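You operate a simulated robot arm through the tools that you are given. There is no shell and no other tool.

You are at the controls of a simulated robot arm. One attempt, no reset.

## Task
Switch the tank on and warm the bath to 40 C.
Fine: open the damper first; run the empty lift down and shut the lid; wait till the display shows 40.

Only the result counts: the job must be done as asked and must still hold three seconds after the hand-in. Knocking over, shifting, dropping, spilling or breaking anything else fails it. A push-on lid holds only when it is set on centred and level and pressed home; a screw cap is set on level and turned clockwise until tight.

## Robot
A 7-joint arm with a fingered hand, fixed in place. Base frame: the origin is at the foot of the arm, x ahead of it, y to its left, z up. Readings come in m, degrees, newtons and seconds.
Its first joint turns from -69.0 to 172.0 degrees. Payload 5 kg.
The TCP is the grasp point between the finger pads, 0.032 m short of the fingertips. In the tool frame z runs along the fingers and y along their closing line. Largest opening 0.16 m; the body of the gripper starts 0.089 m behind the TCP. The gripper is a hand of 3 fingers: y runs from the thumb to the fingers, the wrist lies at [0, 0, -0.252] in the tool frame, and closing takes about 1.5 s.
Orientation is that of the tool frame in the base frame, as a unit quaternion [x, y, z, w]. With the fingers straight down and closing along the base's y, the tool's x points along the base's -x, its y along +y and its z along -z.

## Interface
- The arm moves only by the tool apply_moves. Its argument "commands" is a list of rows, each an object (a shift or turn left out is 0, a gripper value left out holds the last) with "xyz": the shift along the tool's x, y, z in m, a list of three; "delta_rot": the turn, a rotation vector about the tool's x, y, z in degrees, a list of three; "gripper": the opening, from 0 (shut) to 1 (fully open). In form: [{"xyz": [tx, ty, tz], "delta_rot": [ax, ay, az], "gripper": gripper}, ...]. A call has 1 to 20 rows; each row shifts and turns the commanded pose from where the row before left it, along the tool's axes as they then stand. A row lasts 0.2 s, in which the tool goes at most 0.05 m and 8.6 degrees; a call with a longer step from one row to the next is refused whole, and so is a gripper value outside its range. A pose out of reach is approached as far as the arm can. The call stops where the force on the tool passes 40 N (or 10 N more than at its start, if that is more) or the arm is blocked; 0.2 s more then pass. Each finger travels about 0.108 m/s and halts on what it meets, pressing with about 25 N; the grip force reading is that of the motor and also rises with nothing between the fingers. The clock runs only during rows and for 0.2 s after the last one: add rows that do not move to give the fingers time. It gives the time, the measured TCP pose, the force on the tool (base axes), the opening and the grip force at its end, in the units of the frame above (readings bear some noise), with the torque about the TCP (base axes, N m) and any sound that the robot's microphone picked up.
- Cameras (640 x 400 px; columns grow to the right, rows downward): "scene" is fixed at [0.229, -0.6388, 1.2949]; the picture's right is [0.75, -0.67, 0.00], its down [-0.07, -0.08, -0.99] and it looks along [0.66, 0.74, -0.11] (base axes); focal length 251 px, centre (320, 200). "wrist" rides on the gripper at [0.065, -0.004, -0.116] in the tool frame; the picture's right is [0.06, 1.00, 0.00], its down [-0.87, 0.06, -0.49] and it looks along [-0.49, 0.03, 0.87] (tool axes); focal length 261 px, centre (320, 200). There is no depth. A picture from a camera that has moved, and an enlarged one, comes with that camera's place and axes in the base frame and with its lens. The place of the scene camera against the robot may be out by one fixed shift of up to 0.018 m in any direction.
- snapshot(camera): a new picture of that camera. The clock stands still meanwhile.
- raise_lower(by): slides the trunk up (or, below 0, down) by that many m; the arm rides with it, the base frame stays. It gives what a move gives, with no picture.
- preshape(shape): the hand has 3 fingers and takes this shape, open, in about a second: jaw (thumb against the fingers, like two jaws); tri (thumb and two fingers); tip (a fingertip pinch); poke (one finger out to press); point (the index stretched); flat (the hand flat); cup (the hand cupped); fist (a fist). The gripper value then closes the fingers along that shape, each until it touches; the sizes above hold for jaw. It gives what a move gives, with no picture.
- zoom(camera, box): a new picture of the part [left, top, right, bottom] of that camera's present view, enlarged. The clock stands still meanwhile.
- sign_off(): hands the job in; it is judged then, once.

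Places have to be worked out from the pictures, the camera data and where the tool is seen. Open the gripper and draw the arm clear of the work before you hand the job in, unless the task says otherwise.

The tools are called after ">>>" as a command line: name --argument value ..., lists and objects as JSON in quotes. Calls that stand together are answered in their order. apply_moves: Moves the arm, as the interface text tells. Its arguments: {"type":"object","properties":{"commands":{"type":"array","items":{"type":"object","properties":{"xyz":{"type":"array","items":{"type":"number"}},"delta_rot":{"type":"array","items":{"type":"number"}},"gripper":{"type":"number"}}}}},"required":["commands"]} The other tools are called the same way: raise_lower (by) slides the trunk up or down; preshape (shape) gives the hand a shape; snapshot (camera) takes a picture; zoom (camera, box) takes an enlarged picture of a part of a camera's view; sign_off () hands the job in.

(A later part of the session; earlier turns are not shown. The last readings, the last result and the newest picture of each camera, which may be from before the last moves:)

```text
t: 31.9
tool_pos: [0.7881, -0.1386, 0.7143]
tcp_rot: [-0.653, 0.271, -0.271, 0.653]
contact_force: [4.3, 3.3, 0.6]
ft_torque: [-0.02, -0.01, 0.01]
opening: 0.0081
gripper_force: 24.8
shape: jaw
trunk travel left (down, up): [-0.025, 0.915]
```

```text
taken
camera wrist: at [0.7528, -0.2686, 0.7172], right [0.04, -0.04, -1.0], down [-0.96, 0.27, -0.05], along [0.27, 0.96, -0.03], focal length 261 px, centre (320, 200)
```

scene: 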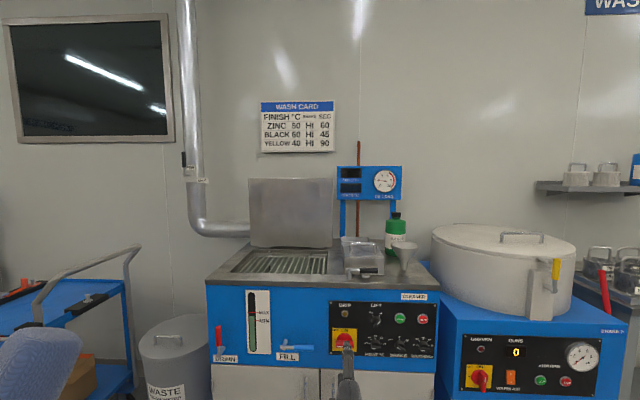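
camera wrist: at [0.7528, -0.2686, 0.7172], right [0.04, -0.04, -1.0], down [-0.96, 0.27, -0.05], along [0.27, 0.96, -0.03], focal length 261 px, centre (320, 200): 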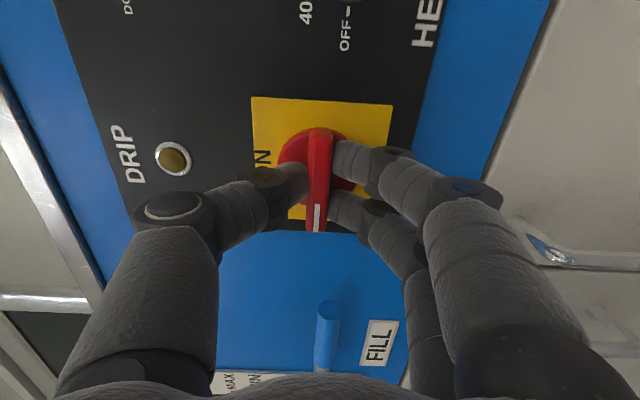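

The bar is gripped and centred (TCP r≈0.655, z≈0.714). I turn 90° clockwise to ON.

>>> apply_moves --commands '[{"delta_rot": [0, 0, 8.2]}, {"delta_rot": [0, 0, 8.2]}, {"delta_rot": [0, 0, 8.2]}, {"delta_rot": [0, 0, 8.2]}, {"delta_rot": [0, 0, 8.2]}, {"delta_rot": [0, 0, 8.2]}, {"delta_rot": [0, 0, 8.2]}, {"delta_rot": [0, 0, 8.2]}, {"delta_rot": [0, 0, 8.2]}, {"delta_rot": [0, 0, 8.2]}, {"delta_rot": [0, 0, 8.0]}]'

>>> snapshot --camera "wrist"

>>> zoom --camera "scene" --box '[320, 150, 450, 230]'

```text
t: 34.3
tool_pos: [0.7895, -0.1382, 0.7135]
tcp_rot: [-0.269, 0.654, 0.271, 0.653]
contact_force: [-12.8, 6.4, -2.6]
ft_torque: [-0.06, -0.02, 0.4]
opening: 0.0077
gripper_force: 25.5
shape: jaw
trunk travel left (down, up): [-0.025, 0.915]
```

```text
taken
camera wrist: at [0.7098, -0.2252, 0.6478], right [-0.71, 0.71, -0.06], down [-0.38, -0.31, 0.87], along [0.59, 0.64, 0.49], focal length 261 px, centre (320, 200)
```

wrist: 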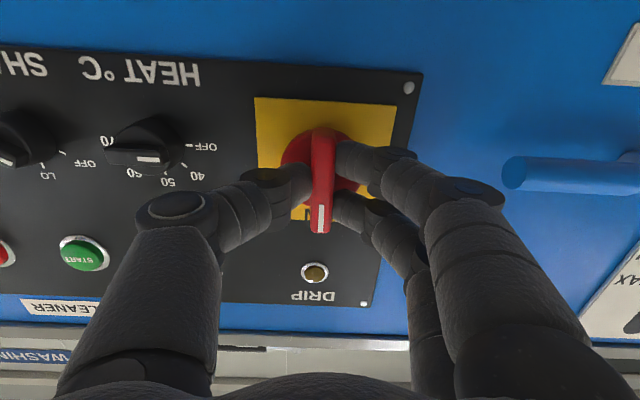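

```text
4.92 times, centred on (385, 190) of scene
camera zoom: at [0.229, -0.6388, 1.2949], right [0.75, -0.67, 0.0], down [-0.07, -0.08, -0.99], along [0.66, 0.74, -0.11], focal length 1238 px, centre (0, 249)
```

zoom: 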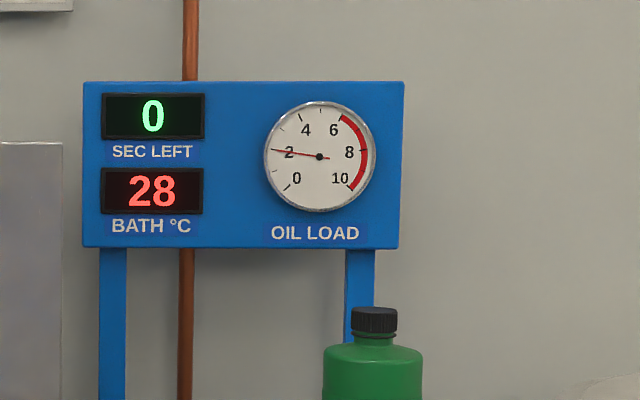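

The display now reads 28 °C and SEC LEFT 0, so the tank is on. I release gently and back away from the panel.

>>> apply_moves --commands '[{"gripper": 0.3}, {"gripper": 0.3}, {"gripper": 0.3}, {"xyz": [0, 0, -0.03]}, {"xyz": [0, 0, -0.04]}, {"xyz": [0, 0, -0.04]}]'

>>> snapshot --camera "wrist"

>>> zoom --camera "wrist" --box '[0, 60, 320, 260]'

>>> snapshot --camera "scene"

```text
t: 35.7
tool_pos: [0.7132, -0.2157, 0.712]
tcp_rot: [-0.27, 0.654, 0.272, 0.652]
contact_force: [0.5, 0.3, 0.4]
ft_torque: [0.02, -0.01, -0.03]
opening: 0.0481
gripper_force: 0.1
shape: jaw
trunk travel left (down, up): [-0.025, 0.915]
```

```text
taken
camera wrist: at [0.6342, -0.302, 0.6453], right [-0.71, 0.7, -0.06], down [-0.38, -0.31, 0.87], along [0.59, 0.64, 0.49], focal length 261 px, centre (320, 200)
```

wrist: 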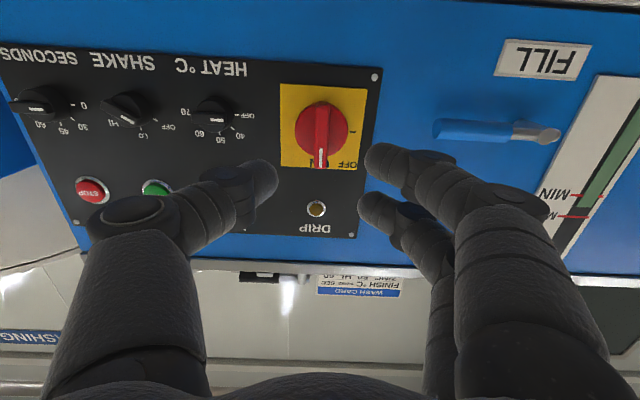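

```text
2.00 times, centred on (160, 160) of wrist
camera zoom: at [0.6342, -0.302, 0.6453], right [-0.71, 0.7, -0.06], down [-0.38, -0.31, 0.87], along [0.59, 0.64, 0.49], focal length 521 px, centre (640, 280)
```

zoom: 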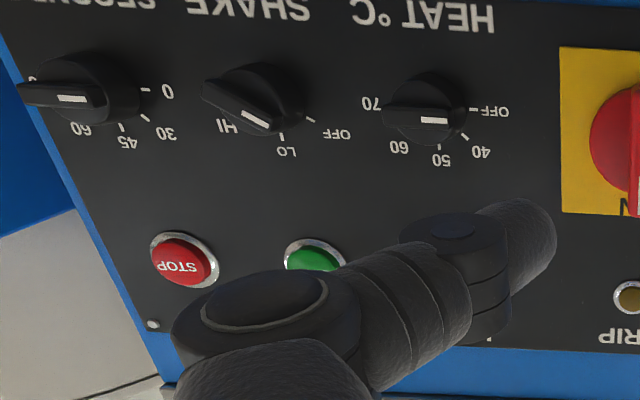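

```text
taken
```

scene: 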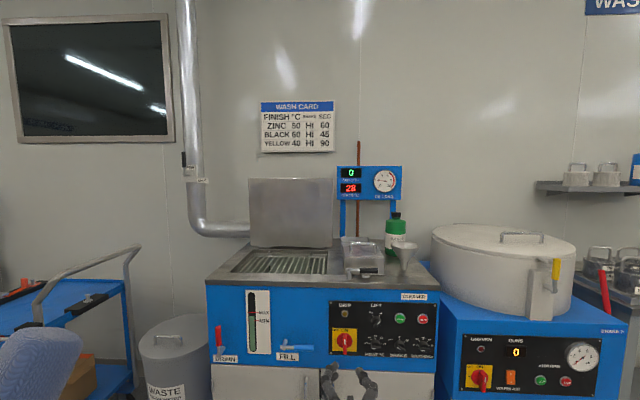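

The switch is at ON. From ticks in both views I place HEAT at r≈0.762, z≈0.7045 and LIFT at r≈0.762, z≈0.789. I move in front of LIFT and roll +40° so the jaws fit across its slanted bar.

>>> apply_moves --commands '[{"xyz": [-0.026, -0.035, 0]}, {"xyz": [-0.026, -0.035, 0]}, {"xyz": [-0.025, -0.035, 0]}, {"delta_rot": [0, 0, 8]}, {"delta_rot": [0, 0, 8]}, {"delta_rot": [0, 0, 8]}, {"delta_rot": [0, 0, 8]}, {"delta_rot": [0, 0, 8]}]'

>>> snapshot --camera "wrist"

>>> zoom --camera "wrist" --box '[240, 80, 400, 180]'

```text
t: 37.5
tool_pos: [0.7851, -0.2916, 0.7906]
tcp_rot: [-0.03, 0.707, 0.48, 0.519]
contact_force: [1.0, 0.1, 0.0]
ft_torque: [-0.01, 0.01, 0.0]
opening: 0.048
gripper_force: 0.1
shape: jaw
trunk travel left (down, up): [-0.025, 0.915]
```

```text
taken
camera wrist: at [0.6762, -0.3473, 0.7365], right [-0.57, 0.57, 0.6], down [0.02, -0.72, 0.7], along [0.82, 0.41, 0.39], focal length 261 px, centre (320, 200)
```

wrist: 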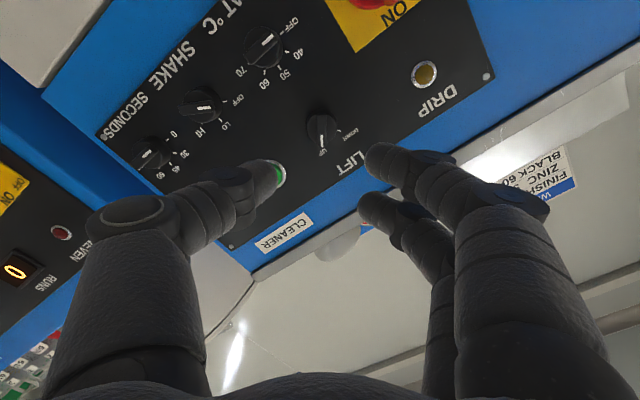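

```text
4.00 times, centred on (320, 130) of wrist
camera zoom: at [0.6762, -0.3473, 0.7365], right [-0.57, 0.57, 0.6], down [0.02, -0.72, 0.7], along [0.82, 0.41, 0.39], focal length 1043 px, centre (320, 480)
```

zoom: 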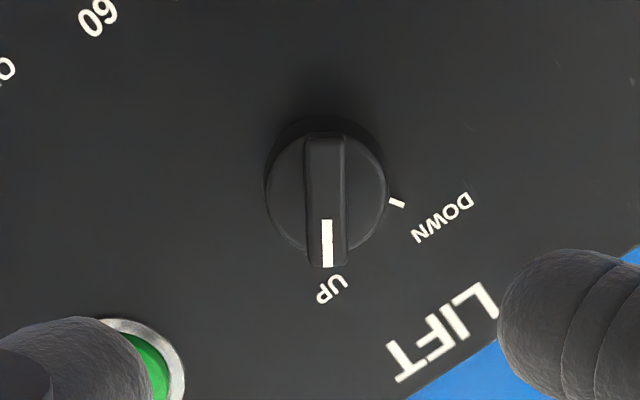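

The bar lines up with the jaws, within ~2 mm of the tool axis. I correct that and advance to straddle the LIFT knob's bar, then close.

>>> apply_moves --commands '[{"xyz": [0.002, 0.0015, 0.02]}, {"xyz": [0, 0, 0.025]}, {"xyz": [0, 0, 0.025]}, {"xyz": [0, 0, 0.025]}, {"xyz": [0, 0, 0.013]}, {}]'

>>> zoom --camera "wrist" --box '[200, 80, 440, 230]'

```text
t: 38.9
tool_pos: [0.8592, -0.2137, 0.791]
tcp_rot: [-0.032, 0.706, 0.48, 0.52]
contact_force: [0.4, -0.2, 0.3]
ft_torque: [0.01, -0.03, 0.02]
opening: 0.0477
gripper_force: 0.0
shape: jaw
trunk travel left (down, up): [-0.025, 0.915]
```

```text
2.67 times, centred on (320, 155) of wrist
camera zoom: at [0.7512, -0.269, 0.7369], right [-0.57, 0.57, 0.6], down [0.02, -0.71, 0.7], along [0.82, 0.41, 0.39], focal length 695 px, centre (320, 320)
```

zoom: 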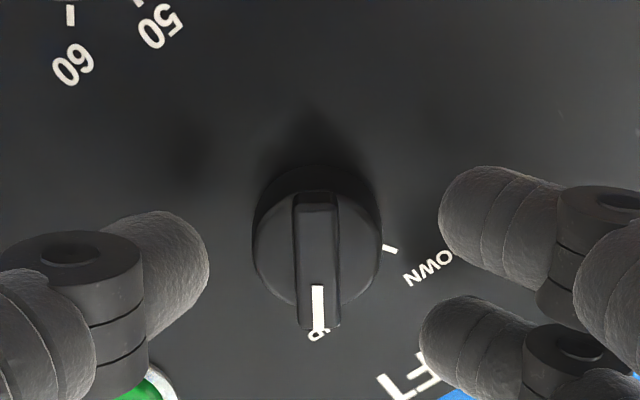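

Jaws straddle the bar well. I nudge 2 mm and close on it.

>>> apply_moves --commands '[{"xyz": [0.002, 0, 0], "gripper": 0.1}, {"gripper": 0.0}, {"gripper": 0.0}, {"gripper": 0.0}, {"gripper": 0.0}]'

>>> zoom --camera "wrist" --box '[200, 80, 440, 230]'

```text
t: 40.1
tool_pos: [0.8594, -0.212, 0.7891]
tcp_rot: [-0.031, 0.706, 0.478, 0.521]
contact_force: [0.6, 0.2, 1.5]
ft_torque: [0.13, -0.13, 0.15]
opening: 0.0061
gripper_force: 24.9
shape: jaw
trunk travel left (down, up): [-0.025, 0.915]
```

```text
2.67 times, centred on (320, 155) of wrist
camera zoom: at [0.7499, -0.2678, 0.7357], right [-0.57, 0.57, 0.6], down [0.02, -0.71, 0.7], along [0.82, 0.41, 0.39], focal length 695 px, centre (320, 320)
```

zoom: 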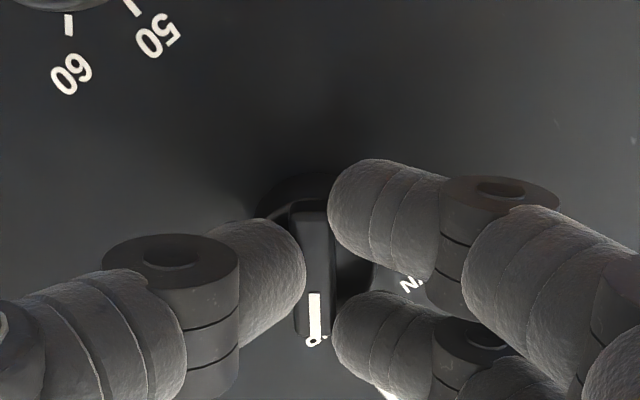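

Gripped. I turn the LIFT knob about 72° counter-clockwise toward DOWN.

>>> apply_moves --commands '[{"delta_rot": [0, 0, -8]}, {"delta_rot": [0, 0, -8]}, {"delta_rot": [0, 0, -8]}, {"delta_rot": [0, 0, -8]}, {"delta_rot": [0, 0, -8]}, {"delta_rot": [0, 0, -8]}, {"delta_rot": [0, 0, -8]}, {"delta_rot": [0, 0, -8]}, {"delta_rot": [0, 0, -8]}]'

>>> zoom --camera "wrist" --box '[160, 60, 480, 260]'

>>> snapshot --camera "scene"

>>> zoom --camera "scene" --box '[225, 230, 345, 290]'

```text
t: 42.1
tool_pos: [0.861, -0.2141, 0.7873]
tcp_rot: [-0.441, 0.554, 0.08, 0.702]
contact_force: [7.6, -6.5, -3.4]
ft_torque: [-0.03, 0.19, -0.18]
opening: 0.0057
gripper_force: 25.0
shape: jaw
trunk travel left (down, up): [-0.025, 0.915]
```

```text
2.00 times, centred on (320, 160) of wrist
camera zoom: at [0.8052, -0.3232, 0.7334], right [-0.58, 0.58, -0.58], down [-0.7, 0.01, 0.71], along [0.41, 0.82, 0.4], focal length 521 px, centre (320, 280)
```

zoom: 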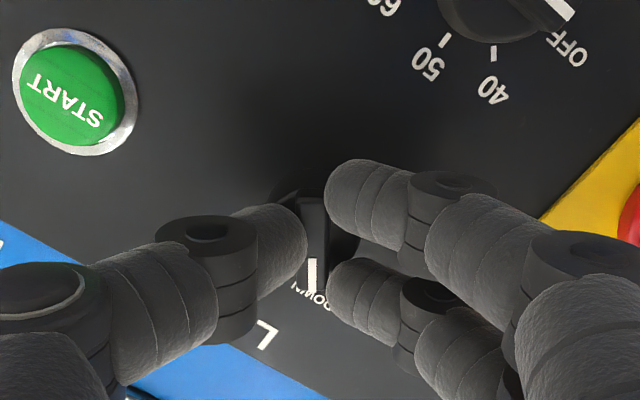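

```text
taken
```

scene: 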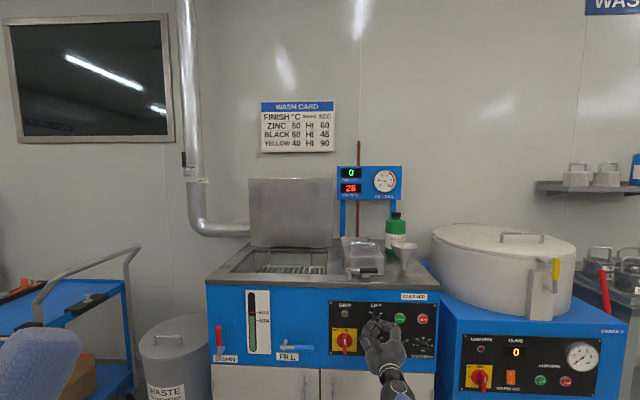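

```text
5.33 times, centred on (285, 260) of scene
camera zoom: at [0.229, -0.6388, 1.2949], right [0.75, -0.67, 0.0], down [-0.07, -0.08, -0.99], along [0.66, 0.74, -0.11], focal length 1341 px, centre (507, -120)
```

zoom: 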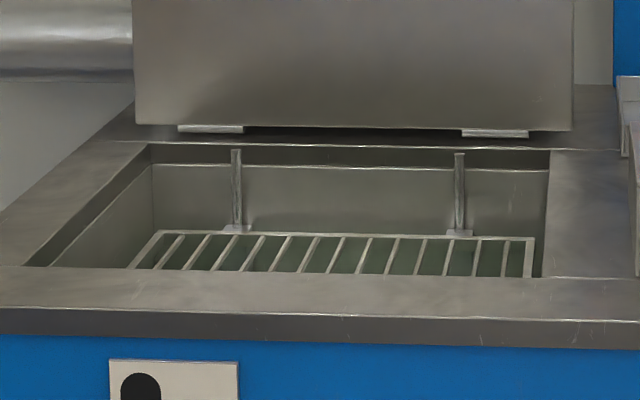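

The lift grate is sinking, so LIFT is at DOWN. I release the knob, back off and check its pointer.

>>> apply_moves --commands '[{"gripper": 0.3}, {"gripper": 0.3}, {"gripper": 0.3}, {"xyz": [0, 0, -0.03]}, {"xyz": [0, 0, -0.03]}, {"xyz": [0, 0, -0.03]}]'

>>> snapshot --camera "wrist"

>>> zoom --camera "wrist" --box '[240, 80, 400, 180]'

>>> zoom --camera "scene" --box '[225, 230, 345, 290]'

```text
t: 43.5
tool_pos: [0.7947, -0.2772, 0.7891]
tcp_rot: [-0.44, 0.554, 0.082, 0.702]
contact_force: [-0.8, 0.4, -0.4]
ft_torque: [0.03, -0.04, 0.03]
opening: 0.0475
gripper_force: 0.1
shape: jaw
trunk travel left (down, up): [-0.025, 0.915]
```

```text
taken
camera wrist: at [0.7409, -0.3862, 0.7345], right [-0.58, 0.57, -0.58], down [-0.7, 0.01, 0.71], along [0.41, 0.82, 0.4], focal length 261 px, centre (320, 200)
```

wrist: 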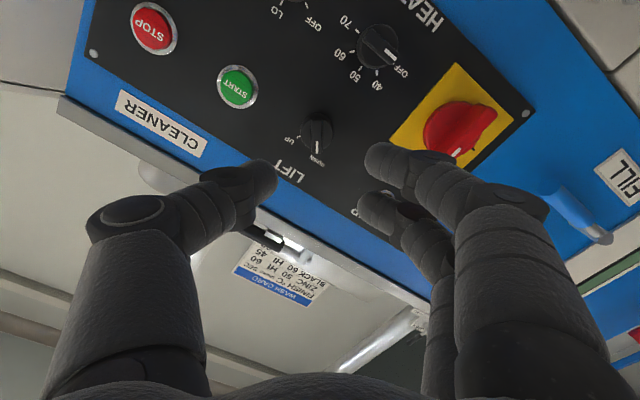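

```text
4.00 times, centred on (320, 130) of wrist
camera zoom: at [0.7409, -0.3862, 0.7345], right [-0.58, 0.57, -0.58], down [-0.7, 0.01, 0.71], along [0.41, 0.82, 0.4], focal length 1043 px, centre (320, 480)
```

zoom: 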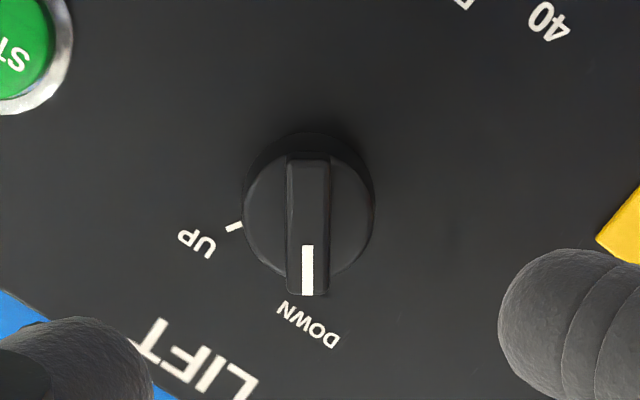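

```text
5.33 times, centred on (285, 260) of scene
camera zoom: at [0.229, -0.6388, 1.2949], right [0.75, -0.67, 0.0], down [-0.07, -0.08, -0.99], along [0.66, 0.74, -0.11], focal length 1341 px, centre (507, -120)
```

zoom: 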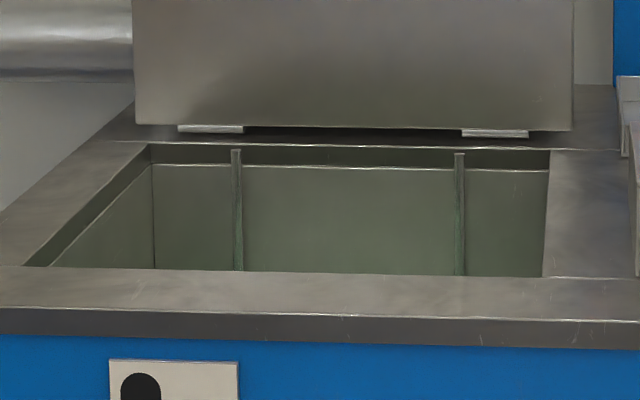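

LIFT points at DOWN and the grate is submerged. Next is the lid, which stands open at the rear. I roll the hand to −90° here, then raise the trunk to reach over the tank.

>>> apply_moves --commands '[{"delta_rot": [0, 0, -8.3]}, {"delta_rot": [0, 0, -8.3]}, {"delta_rot": [0, 0, -8.3]}, {"delta_rot": [0, 0, -8.3]}, {"delta_rot": [0, 0, -8.3]}, {"delta_rot": [0, 0, -8.3]}, {"delta_rot": [0, 0, -8.2]}]'

>>> raise_lower --by 0.4

>>> snapshot --camera "scene"

```text
t: 45.1
tool_pos: [0.795, -0.2768, 0.7878]
tcp_rot: [-0.653, 0.27, -0.27, 0.654]
contact_force: [0.5, -0.1, 0.4]
ft_torque: [-0.01, 0.0, -0.01]
opening: 0.0477
gripper_force: 0.1
shape: jaw
trunk travel left (down, up): [-0.025, 0.915]
```

```text
t: 48.9
tool_pos: [0.7963, -0.2768, 1.1883]
tcp_rot: [-0.653, 0.271, -0.27, 0.654]
contact_force: [-0.5, 0.6, -0.1]
ft_torque: [0.01, -0.03, 0.01]
opening: 0.0475
gripper_force: 0.0
shape: jaw
trunk travel left (down, up): [-0.425, 0.515]
```

```text
taken
```

scene: 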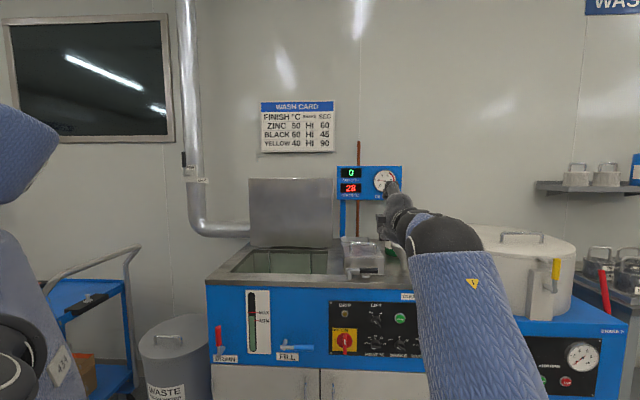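

Clear. I move left over to the lid's column (r≈0.40) and up to z≈1.34, still in front of the tank.

>>> apply_moves --commands '[{"xyz": [-0.036, -0.03, 0], "gripper": 0.65}, {"xyz": [-0.036, -0.03, 0]}, {"xyz": [-0.036, -0.03, 0]}, {"xyz": [-0.036, -0.03, 0]}, {"xyz": [-0.036, -0.03, 0]}, {"xyz": [-0.036, 0, 0.02]}, {"xyz": [-0.036, 0, 0.02]}, {"xyz": [-0.036, 0, 0.02]}, {"xyz": [-0.036, 0, 0.02]}, {"xyz": [-0.036, 0, 0.02]}]'

>>> snapshot --camera "wrist"

>>> snapshot --camera "scene"

```text
t: 51.1
tool_pos: [0.6094, 0.0495, 1.3376]
tcp_rot: [-0.653, 0.272, -0.27, 0.653]
contact_force: [-0.9, 0.3, -0.3]
ft_torque: [-0.03, 0.0, -0.02]
opening: 0.1035
gripper_force: 0.1
shape: jaw
trunk travel left (down, up): [-0.425, 0.515]
```

```text
taken
camera wrist: at [0.5741, -0.0804, 1.3411], right [0.04, -0.04, -1.0], down [-0.96, 0.27, -0.05], along [0.27, 0.96, -0.03], focal length 261 px, centre (320, 200)
```

wrist: 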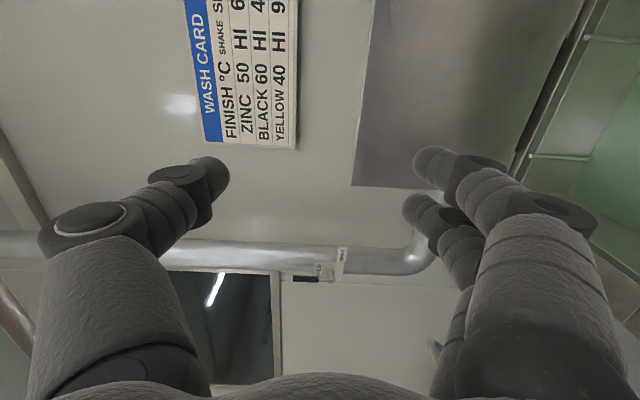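

```text
taken
```

scene: 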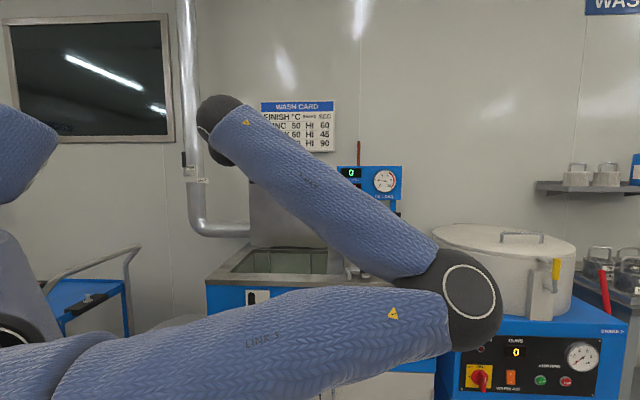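

The lid top edge is at about z≈1.257, hinge f≈0.874, left edge r≈0.206. I pitch the hand 60° nose-down here so the thumb can go behind the top edge and the fingers stay in front.

>>> apply_moves --commands '[{"delta_rot": [-8.5, 0, 0]}, {"delta_rot": [-8.5, 0, 0]}, {"delta_rot": [-8.5, 0, 0]}, {"delta_rot": [-8.5, 0, 0]}, {"delta_rot": [-8.5, 0, 0]}, {"delta_rot": [-8.5, 0, 0]}, {"delta_rot": [-8.5, 0, 0]}]'

>>> snapshot --camera "wrist"

>>> snapshot --camera "scene"

```text
t: 52.7
tool_pos: [0.6104, 0.0486, 1.3402]
tcp_rot: [0.891, -0.369, 0.1, -0.244]
contact_force: [-0.9, -0.1, -0.1]
ft_torque: [-0.06, 0.0, 0.01]
opening: 0.1037
gripper_force: 0.1
shape: jaw
trunk travel left (down, up): [-0.425, 0.515]
```

```text
taken
camera wrist: at [0.6179, -0.0369, 1.4408], right [-0.57, -0.65, -0.5], down [-0.82, 0.41, 0.4], along [-0.05, 0.64, -0.77], focal length 261 px, centre (320, 200)
```

wrist: 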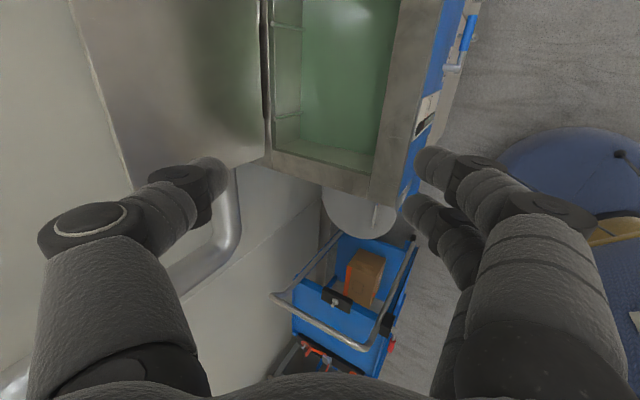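

```text
taken
```

scene: 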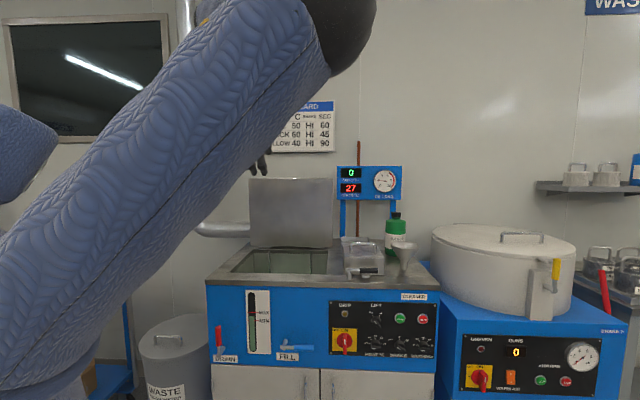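

The lid plate is now seen from above in the wrist view. I zoom to get its top-left corner and hinge line.

>>> zoom --camera "wrist" --box '[50, 0, 450, 250]'

>>> zoom --camera "scene" --box '[230, 150, 350, 260]'

```text
1.60 times, centred on (250, 125) of wrist
camera zoom: at [0.6179, -0.0369, 1.4408], right [-0.57, -0.65, -0.5], down [-0.82, 0.41, 0.4], along [-0.05, 0.64, -0.77], focal length 417 px, centre (432, 320)
```

zoom: 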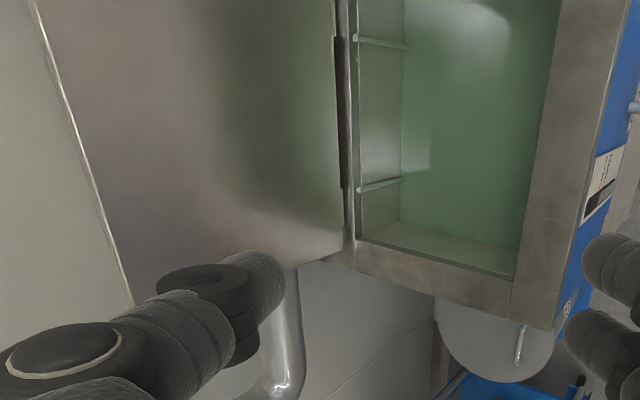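

```text
3.64 times, centred on (290, 205) of scene
camera zoom: at [0.229, -0.6388, 1.2949], right [0.75, -0.67, 0.0], down [-0.07, -0.08, -0.99], along [0.66, 0.74, -0.11], focal length 914 px, centre (429, 182)
```

zoom: 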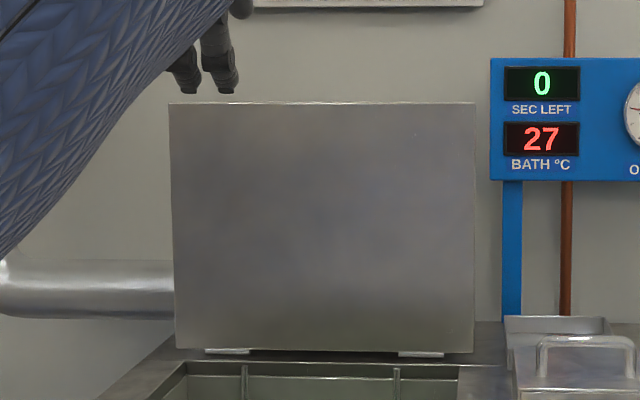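

Combining both views the lid's top edge is at f≈0.876, z≈1.259, near vertical. The hand is at its middle (r≈0.397). I move forward above the edge, keeping the fingertips over 2.5 cm clear of it.

>>> apply_moves --commands '[{"xyz": [0, -0.0366, 0.0216]}, {"xyz": [0, -0.0366, 0.0216]}, {"xyz": [0, -0.0366, 0.0216]}, {"xyz": [0, -0.0366, 0.0216]}, {"xyz": [0, -0.0366, 0.0216]}, {"xyz": [0, -0.0366, 0.0216]}]'

>>> snapshot --camera "wrist"

>>> snapshot --camera "scene"

```text
t: 54.1
tool_pos: [0.7935, 0.2307, 1.3375]
tcp_rot: [0.892, -0.369, 0.099, -0.242]
contact_force: [0.2, 0.7, -1.0]
ft_torque: [-0.02, 0.05, -0.01]
opening: 0.1037
gripper_force: 0.1
shape: jaw
trunk travel left (down, up): [-0.425, 0.515]
```

```text
taken
camera wrist: at [0.7994, 0.1458, 1.4381], right [-0.57, -0.65, -0.5], down [-0.82, 0.41, 0.4], along [-0.06, 0.64, -0.77], focal length 261 px, centre (320, 200)
```

wrist: 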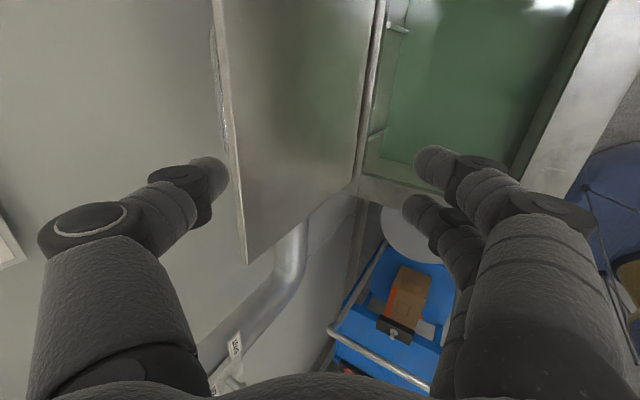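

```text
taken
```

scene: 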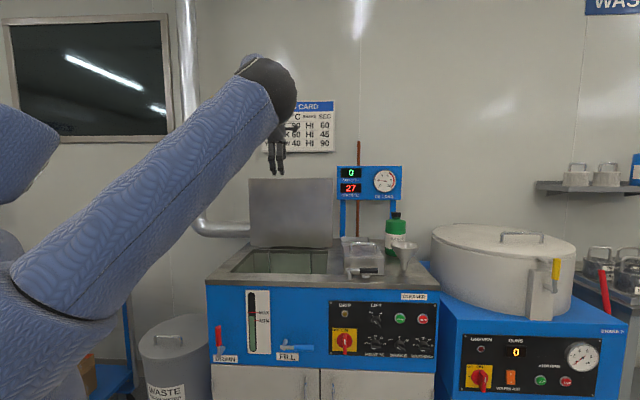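

I zoom to inspect the lid's top edge and what looks like a handle bar behind it.

>>> zoom --camera "wrist" --box '[150, 0, 390, 150]'

>>> zoom --camera "wrist" --box '[180, 130, 340, 270]'

```text
2.67 times, centred on (270, 75) of wrist
camera zoom: at [0.7994, 0.1458, 1.4381], right [-0.57, -0.65, -0.5], down [-0.82, 0.41, 0.4], along [-0.06, 0.64, -0.77], focal length 695 px, centre (453, 533)
```

zoom: 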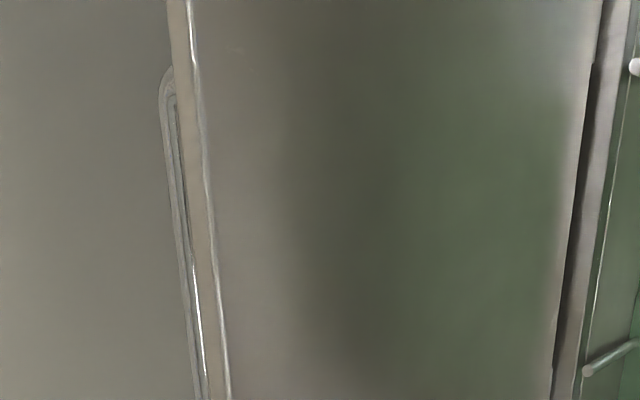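

```text
2.86 times, centred on (260, 200) of wrist
camera zoom: at [0.7994, 0.1458, 1.4381], right [-0.57, -0.65, -0.5], down [-0.82, 0.41, 0.4], along [-0.06, 0.64, -0.77], focal length 745 px, centre (491, 200)
```

zoom: 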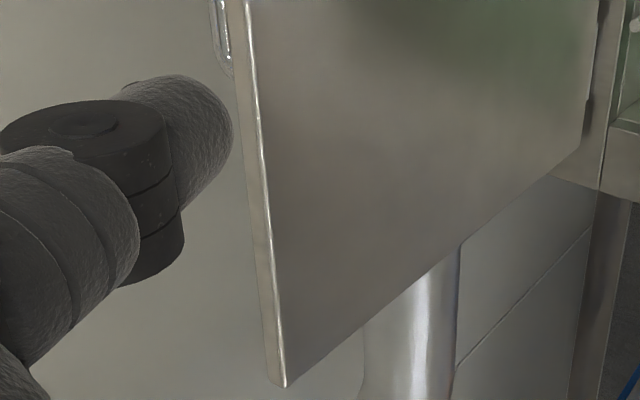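

The lid is a ~1 cm plate (front face f≈0.864, top z≈1.262) with a U-handle on its back from r≈0.354 to 0.475. To avoid the handle I shift left to r≈0.29 and move forward above the edge.

>>> apply_moves --commands '[{"xyz": [-0.036, 0, 0]}, {"xyz": [-0.036, 0, 0]}, {"xyz": [-0.036, 0, 0]}, {"xyz": [0, -0.0318, 0.0188]}, {"xyz": [0, -0.0318, 0.0188]}, {"xyz": [0, -0.0318, 0.0188]}]'

>>> snapshot --camera "wrist"

>>> zoom --camera "scene" --box '[200, 60, 360, 260]'

```text
t: 55.5
tool_pos: [0.7949, 0.3839, 1.3356]
tcp_rot: [0.891, -0.369, 0.1, -0.242]
contact_force: [0.0, 0.8, 0.1]
ft_torque: [-0.05, -0.03, -0.02]
opening: 0.1039
gripper_force: 0.2
shape: jaw
trunk travel left (down, up): [-0.425, 0.515]
```

```text
taken
camera wrist: at [0.8029, 0.2985, 1.4373], right [-0.56, -0.65, -0.5], down [-0.82, 0.41, 0.4], along [-0.05, 0.64, -0.77], focal length 261 px, centre (320, 200)
```

wrist: 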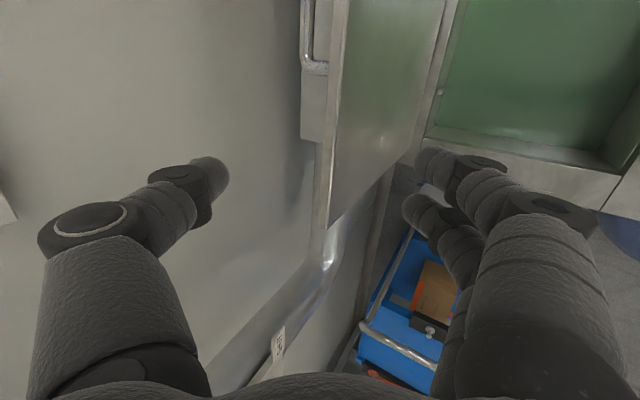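

```text
2.00 times, centred on (280, 160) of scene
camera zoom: at [0.229, -0.6388, 1.2949], right [0.75, -0.67, 0.0], down [-0.07, -0.08, -0.99], along [0.66, 0.74, -0.11], focal length 503 px, centre (400, 280)
```

zoom: 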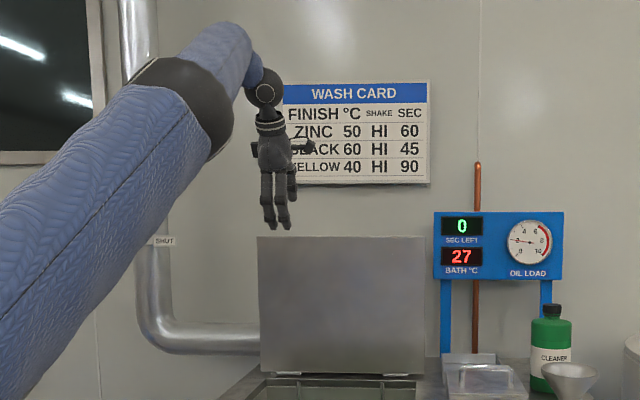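

I zoom in on the lid edge and whatever is behind it before descending.

>>> zoom --camera "wrist" --box '[200, 0, 440, 240]'

```text
1.67 times, centred on (320, 120) of wrist
camera zoom: at [0.8029, 0.2985, 1.4373], right [-0.56, -0.65, -0.5], down [-0.82, 0.41, 0.4], along [-0.05, 0.64, -0.77], focal length 434 px, centre (320, 333)
```

zoom: 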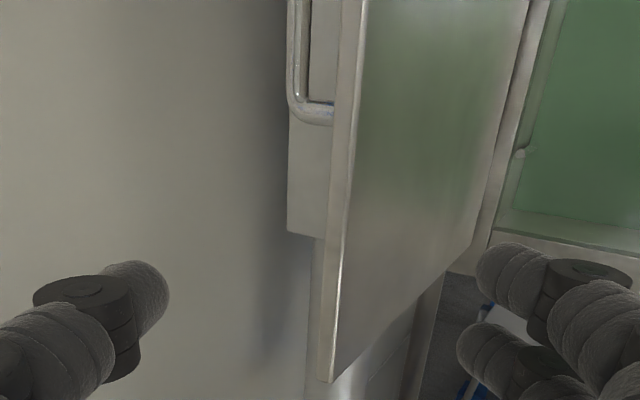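

What is behind the lid is just the tank's rear top ledge far below; the space directly behind the edge is free and the handle ends at r≈0.346, right of the thumb. I move 12 mm further and descend so the thumb goes behind and fingers in front of the plate.

>>> apply_moves --commands '[{"xyz": [0, -0.0103, 0.0061]}, {"xyz": [0, 0.0137, 0.0232]}, {"xyz": [0, 0.0137, 0.0232]}, {"xyz": [0, 0.0137, 0.0232]}, {"xyz": [0, 0.0137, 0.0232]}]'

>>> snapshot --camera "wrist"

>>> zoom --camera "scene" --box '[200, 60, 360, 260]'

```text
t: 56.7
tool_pos: [0.8043, 0.3948, 1.23]
tcp_rot: [0.891, -0.37, 0.1, -0.244]
contact_force: [0.4, -0.6, 0.1]
ft_torque: [-0.02, 0.0, 0.03]
opening: 0.1035
gripper_force: 0.1
shape: jaw
trunk travel left (down, up): [-0.425, 0.515]
```

```text
taken
camera wrist: at [0.8117, 0.3074, 1.3308], right [-0.57, -0.65, -0.51], down [-0.82, 0.4, 0.4], along [-0.05, 0.64, -0.77], focal length 261 px, centre (320, 200)
```

wrist: 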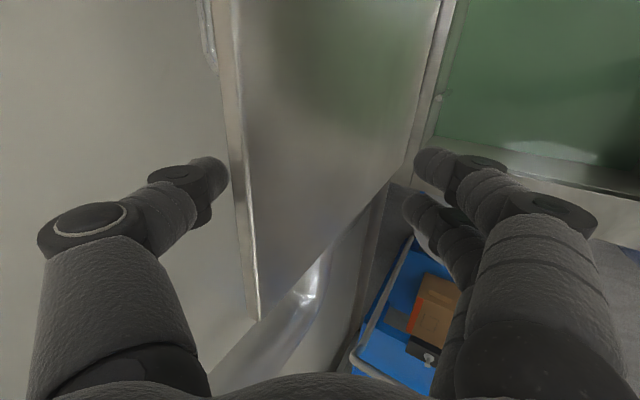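

```text
2.00 times, centred on (280, 160) of scene
camera zoom: at [0.229, -0.6388, 1.2949], right [0.75, -0.67, 0.0], down [-0.07, -0.08, -0.99], along [0.66, 0.74, -0.11], focal length 503 px, centre (400, 280)
```

zoom: 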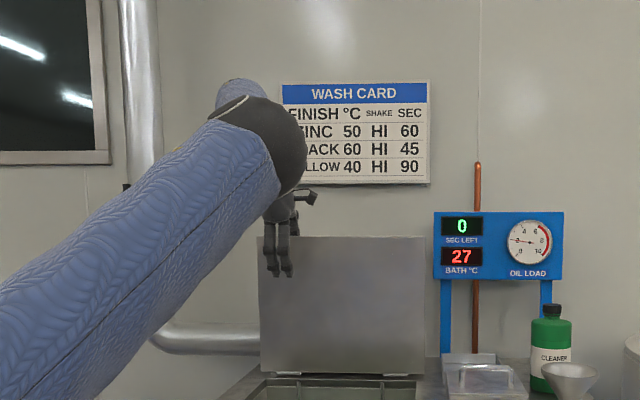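

The thumb is behind and the fingers in front of the plate with no contact. I go 3 cm deeper and narrow the jaws so the plate sits loosely between them.

>>> apply_moves --commands '[{"xyz": [0, 0.0076, 0.0129]}, {"xyz": [0, 0.0076, 0.0129]}, {"gripper": 0.5}, {"gripper": 0.35}, {"gripper": 0.35}]'

>>> snapshot --camera "wrist"

>>> zoom --camera "scene" --box '[230, 130, 350, 260]'

```text
t: 57.9
tool_pos: [0.8031, 0.3937, 1.2006]
tcp_rot: [0.891, -0.37, 0.1, -0.243]
contact_force: [-0.5, 0.6, 1.0]
ft_torque: [0.0, 0.02, 0.0]
opening: 0.0572
gripper_force: 0.1
shape: jaw
trunk travel left (down, up): [-0.425, 0.515]
```

```text
taken
camera wrist: at [0.81, 0.3074, 1.3007], right [-0.56, -0.65, -0.51], down [-0.82, 0.4, 0.4], along [-0.05, 0.64, -0.77], focal length 261 px, centre (320, 200)
```

wrist: 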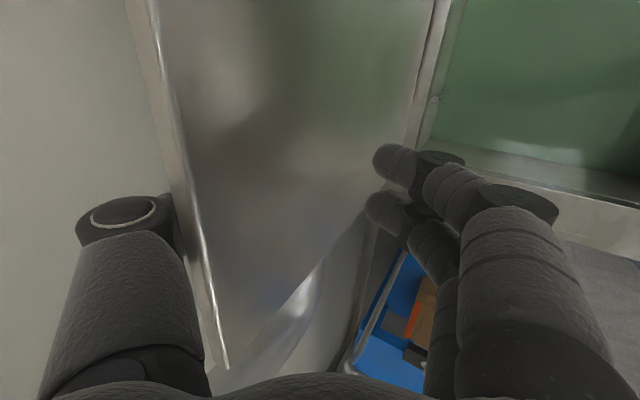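

```text
3.08 times, centred on (290, 195) of scene
camera zoom: at [0.229, -0.6388, 1.2949], right [0.75, -0.67, 0.0], down [-0.07, -0.08, -0.99], along [0.66, 0.74, -0.11], focal length 774 px, centre (412, 215)
```

zoom: 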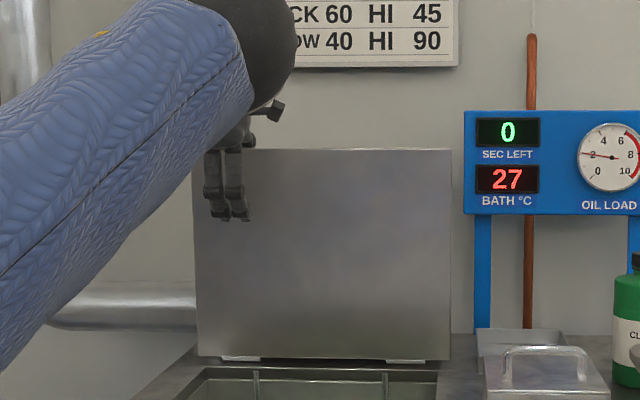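

The thumb is tucked behind the plate and fingers in front. I start pulling the lid forward along its arc, a few degrees at a time.

>>> apply_moves --commands '[{"xyz": [0, 0.0199, -0.009], "delta_rot": [1.35, 0, 0]}, {"xyz": [0, 0.022, -0.0091], "delta_rot": [1.35, 0, 0]}, {"xyz": [0, 0.0223, -0.0081], "delta_rot": [1.35, 0, 0]}]'

>>> snapshot --camera "wrist"

>>> zoom --camera "scene" --box '[220, 130, 350, 290]'

```text
t: 58.7
tool_pos: [0.7534, 0.344, 1.1877]
tcp_rot: [0.882, -0.366, 0.113, -0.274]
contact_force: [1.1, 0.2, 0.6]
ft_torque: [0.02, -0.01, -0.03]
opening: 0.0569
gripper_force: 0.1
shape: jaw
trunk travel left (down, up): [-0.425, 0.515]
```

```text
taken
camera wrist: at [0.7562, 0.2521, 1.2837], right [-0.54, -0.62, -0.57], down [-0.84, 0.39, 0.38], along [-0.02, 0.68, -0.73], focal length 261 px, centre (320, 200)
```

wrist: 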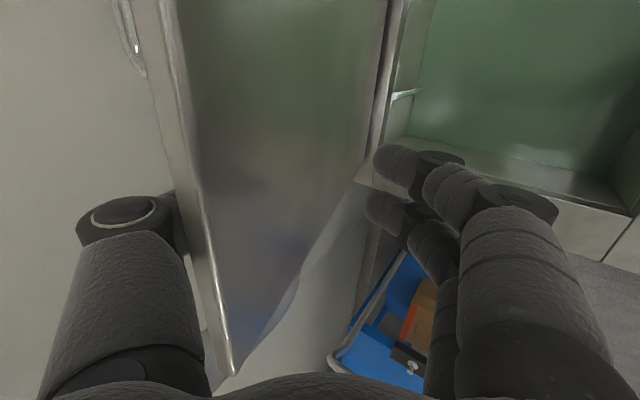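

```text
2.50 times, centred on (285, 210) of scene
camera zoom: at [0.229, -0.6388, 1.2949], right [0.75, -0.67, 0.0], down [-0.07, -0.08, -0.99], along [0.66, 0.74, -0.11], focal length 628 px, centre (408, 175)
```

zoom: 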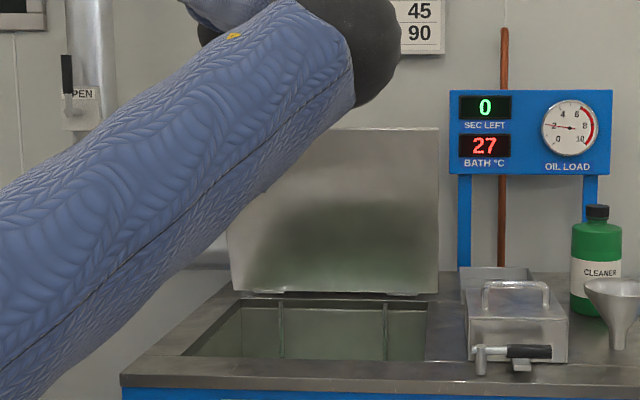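

The lid follows (about 12–15° forward) with low force, and the damper lever is visibly upright at OPEN. I continue the arc.

>>> apply_moves --commands '[{"xyz": [0, 0.023, -0.0068], "delta_rot": [1.35, 0, 0]}, {"xyz": [0, 0.0235, -0.0053], "delta_rot": [1.35, 0, 0]}, {"xyz": [0, 0.0238, -0.0039], "delta_rot": [1.35, 0, 0]}]'

>>> snapshot --camera "wrist"

>>> zoom --camera "scene" --box '[220, 130, 350, 290]'

```text
t: 59.5
tool_pos: [0.7065, 0.2975, 1.16]
tcp_rot: [0.872, -0.361, 0.126, -0.305]
contact_force: [0.3, -0.4, 0.4]
ft_torque: [0.0, 0.01, 0.0]
opening: 0.0569
gripper_force: 0.0
shape: jaw
trunk travel left (down, up): [-0.425, 0.515]
```

```text
taken
camera wrist: at [0.7049, 0.2005, 1.2518], right [-0.51, -0.59, -0.62], down [-0.86, 0.37, 0.35], along [0.02, 0.72, -0.7], focal length 261 px, centre (320, 200)
```

wrist: 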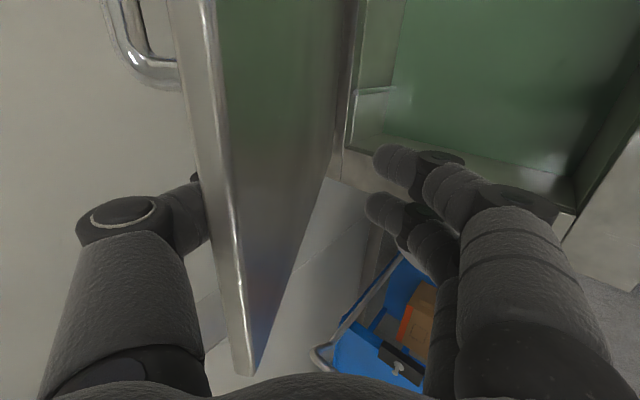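

```text
2.50 times, centred on (285, 210) of scene
camera zoom: at [0.229, -0.6388, 1.2949], right [0.75, -0.67, 0.0], down [-0.07, -0.08, -0.99], along [0.66, 0.74, -0.11], focal length 628 px, centre (408, 175)
```

zoom: 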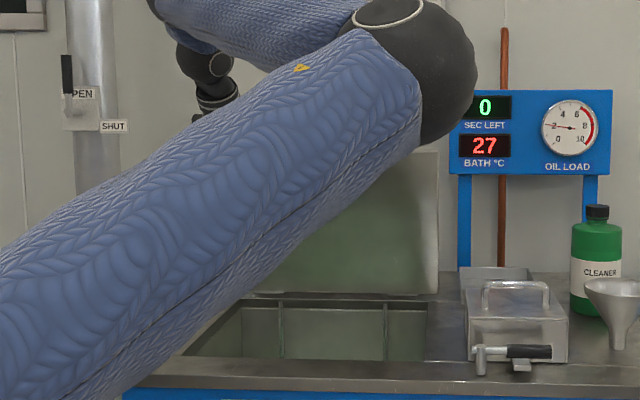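

The lid is around 30° forward and still loosely held, forces near zero. Continuing to about 45°.

>>> apply_moves --commands '[{"xyz": [0, 0.0224, -0.0012], "delta_rot": [1.35, 0, 0]}, {"xyz": [0, 0.0244, -0.0003], "delta_rot": [1.35, 0, 0]}, {"xyz": [0, 0.0244, 0.0007], "delta_rot": [1.35, 0, 0]}]'

>>> snapshot --camera "wrist"

>>> snapshot --camera "scene"

```text
t: 60.3
tool_pos: [0.6684, 0.2571, 1.1164]
tcp_rot: [0.861, -0.357, 0.139, -0.335]
contact_force: [0.9, 0.7, 0.4]
ft_torque: [0.04, 0.03, 0.01]
opening: 0.057
gripper_force: 0.1
shape: jaw
trunk travel left (down, up): [-0.425, 0.515]
```

```text
taken
camera wrist: at [0.6624, 0.157, 1.202], right [-0.48, -0.56, -0.68], down [-0.88, 0.35, 0.33], along [0.05, 0.75, -0.66], focal length 261 px, centre (320, 200)
```

wrist: 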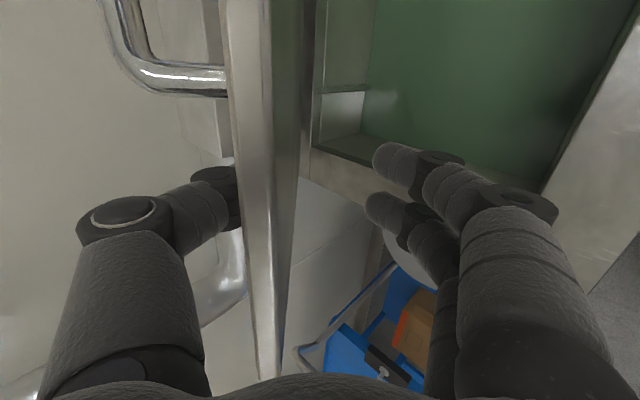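

```text
taken
```

scene: 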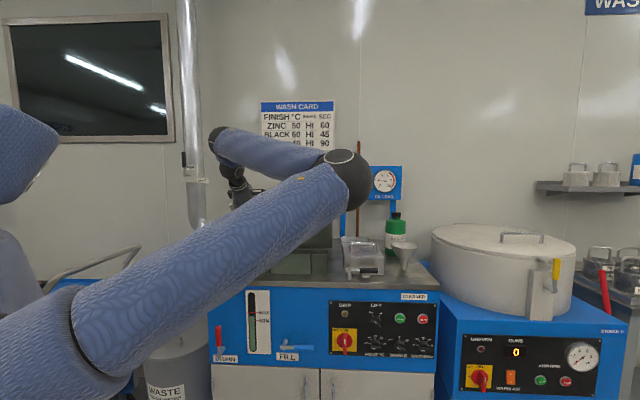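

The plate stays against the thumb, so the hinge seems stiff and holds it. I continue to about 60°.

>>> apply_moves --commands '[{"xyz": [0, 0.0246, 0.0023], "delta_rot": [1.35, 0, 0]}, {"xyz": [0, 0.0244, 0.0039], "delta_rot": [1.35, 0, 0]}, {"xyz": [0, 0.0243, 0.0054], "delta_rot": [1.35, 0, 0]}]'

>>> snapshot --camera "wrist"

>>> snapshot --camera "scene"

```text
t: 61.1
tool_pos: [0.6379, 0.2252, 1.056]
tcp_rot: [0.848, -0.352, 0.15, -0.367]
contact_force: [-0.2, -0.1, 0.3]
ft_torque: [0.0, -0.04, 0.04]
opening: 0.0565
gripper_force: 0.0
shape: jaw
trunk travel left (down, up): [-0.425, 0.515]
```

```text
taken
camera wrist: at [0.6262, 0.1216, 1.1374], right [-0.44, -0.53, -0.73], down [-0.89, 0.33, 0.3], along [0.09, 0.78, -0.62], focal length 261 px, centre (320, 200)
```

wrist: 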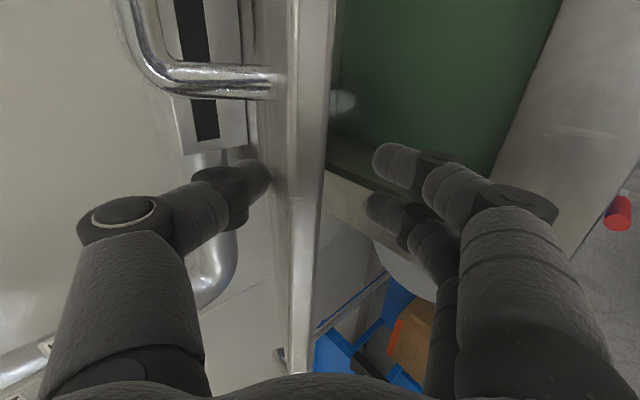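

```text
taken
```

scene: 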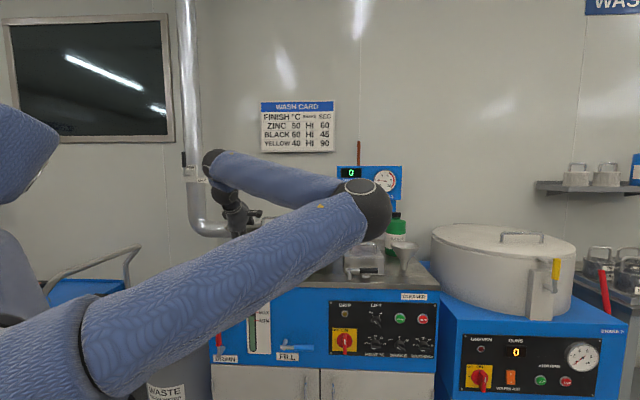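

Still low forces; fingers have about 4 cm to the rim. Two more steps to about 70°, then I'll withdraw and press from above.

>>> apply_moves --commands '[{"xyz": [0, 0.024, 0.0077], "delta_rot": [1.35, 0, 0]}, {"xyz": [0, 0.0234, 0.0092], "delta_rot": [1.35, 0, 0]}]'

>>> snapshot --camera "wrist"

>>> snapshot --camera "scene"

```text
t: 61.7
tool_pos: [0.622, 0.2124, 1.0096]
tcp_rot: [0.839, -0.348, 0.158, -0.386]
contact_force: [0.5, -0.3, -1.1]
ft_torque: [0.0, -0.01, -0.03]
opening: 0.0565
gripper_force: 0.1
shape: jaw
trunk travel left (down, up): [-0.425, 0.515]
```

```text
taken
camera wrist: at [0.6097, 0.1042, 1.0867], right [-0.42, -0.5, -0.76], down [-0.9, 0.32, 0.28], along [0.11, 0.8, -0.59], focal length 261 px, centre (320, 200)
```

wrist: 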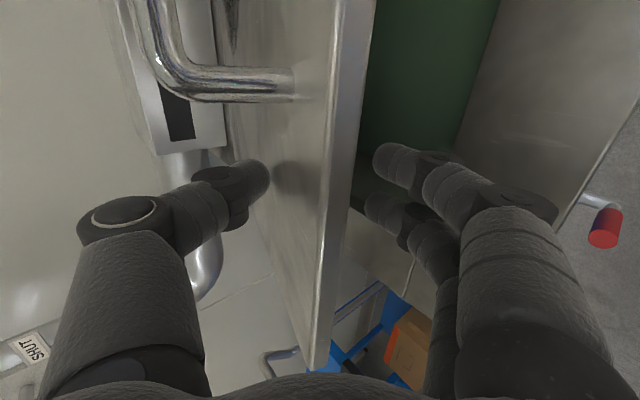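

```text
taken
```

scene: 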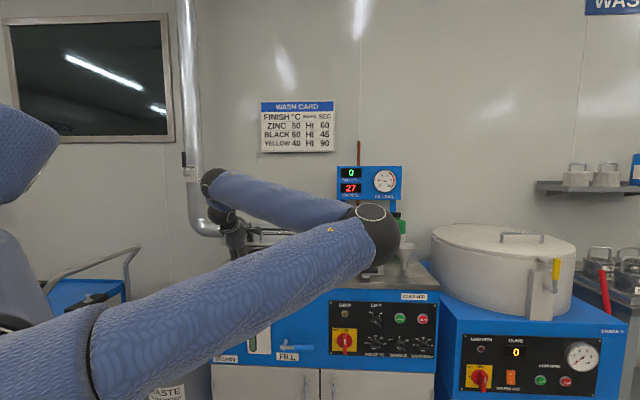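

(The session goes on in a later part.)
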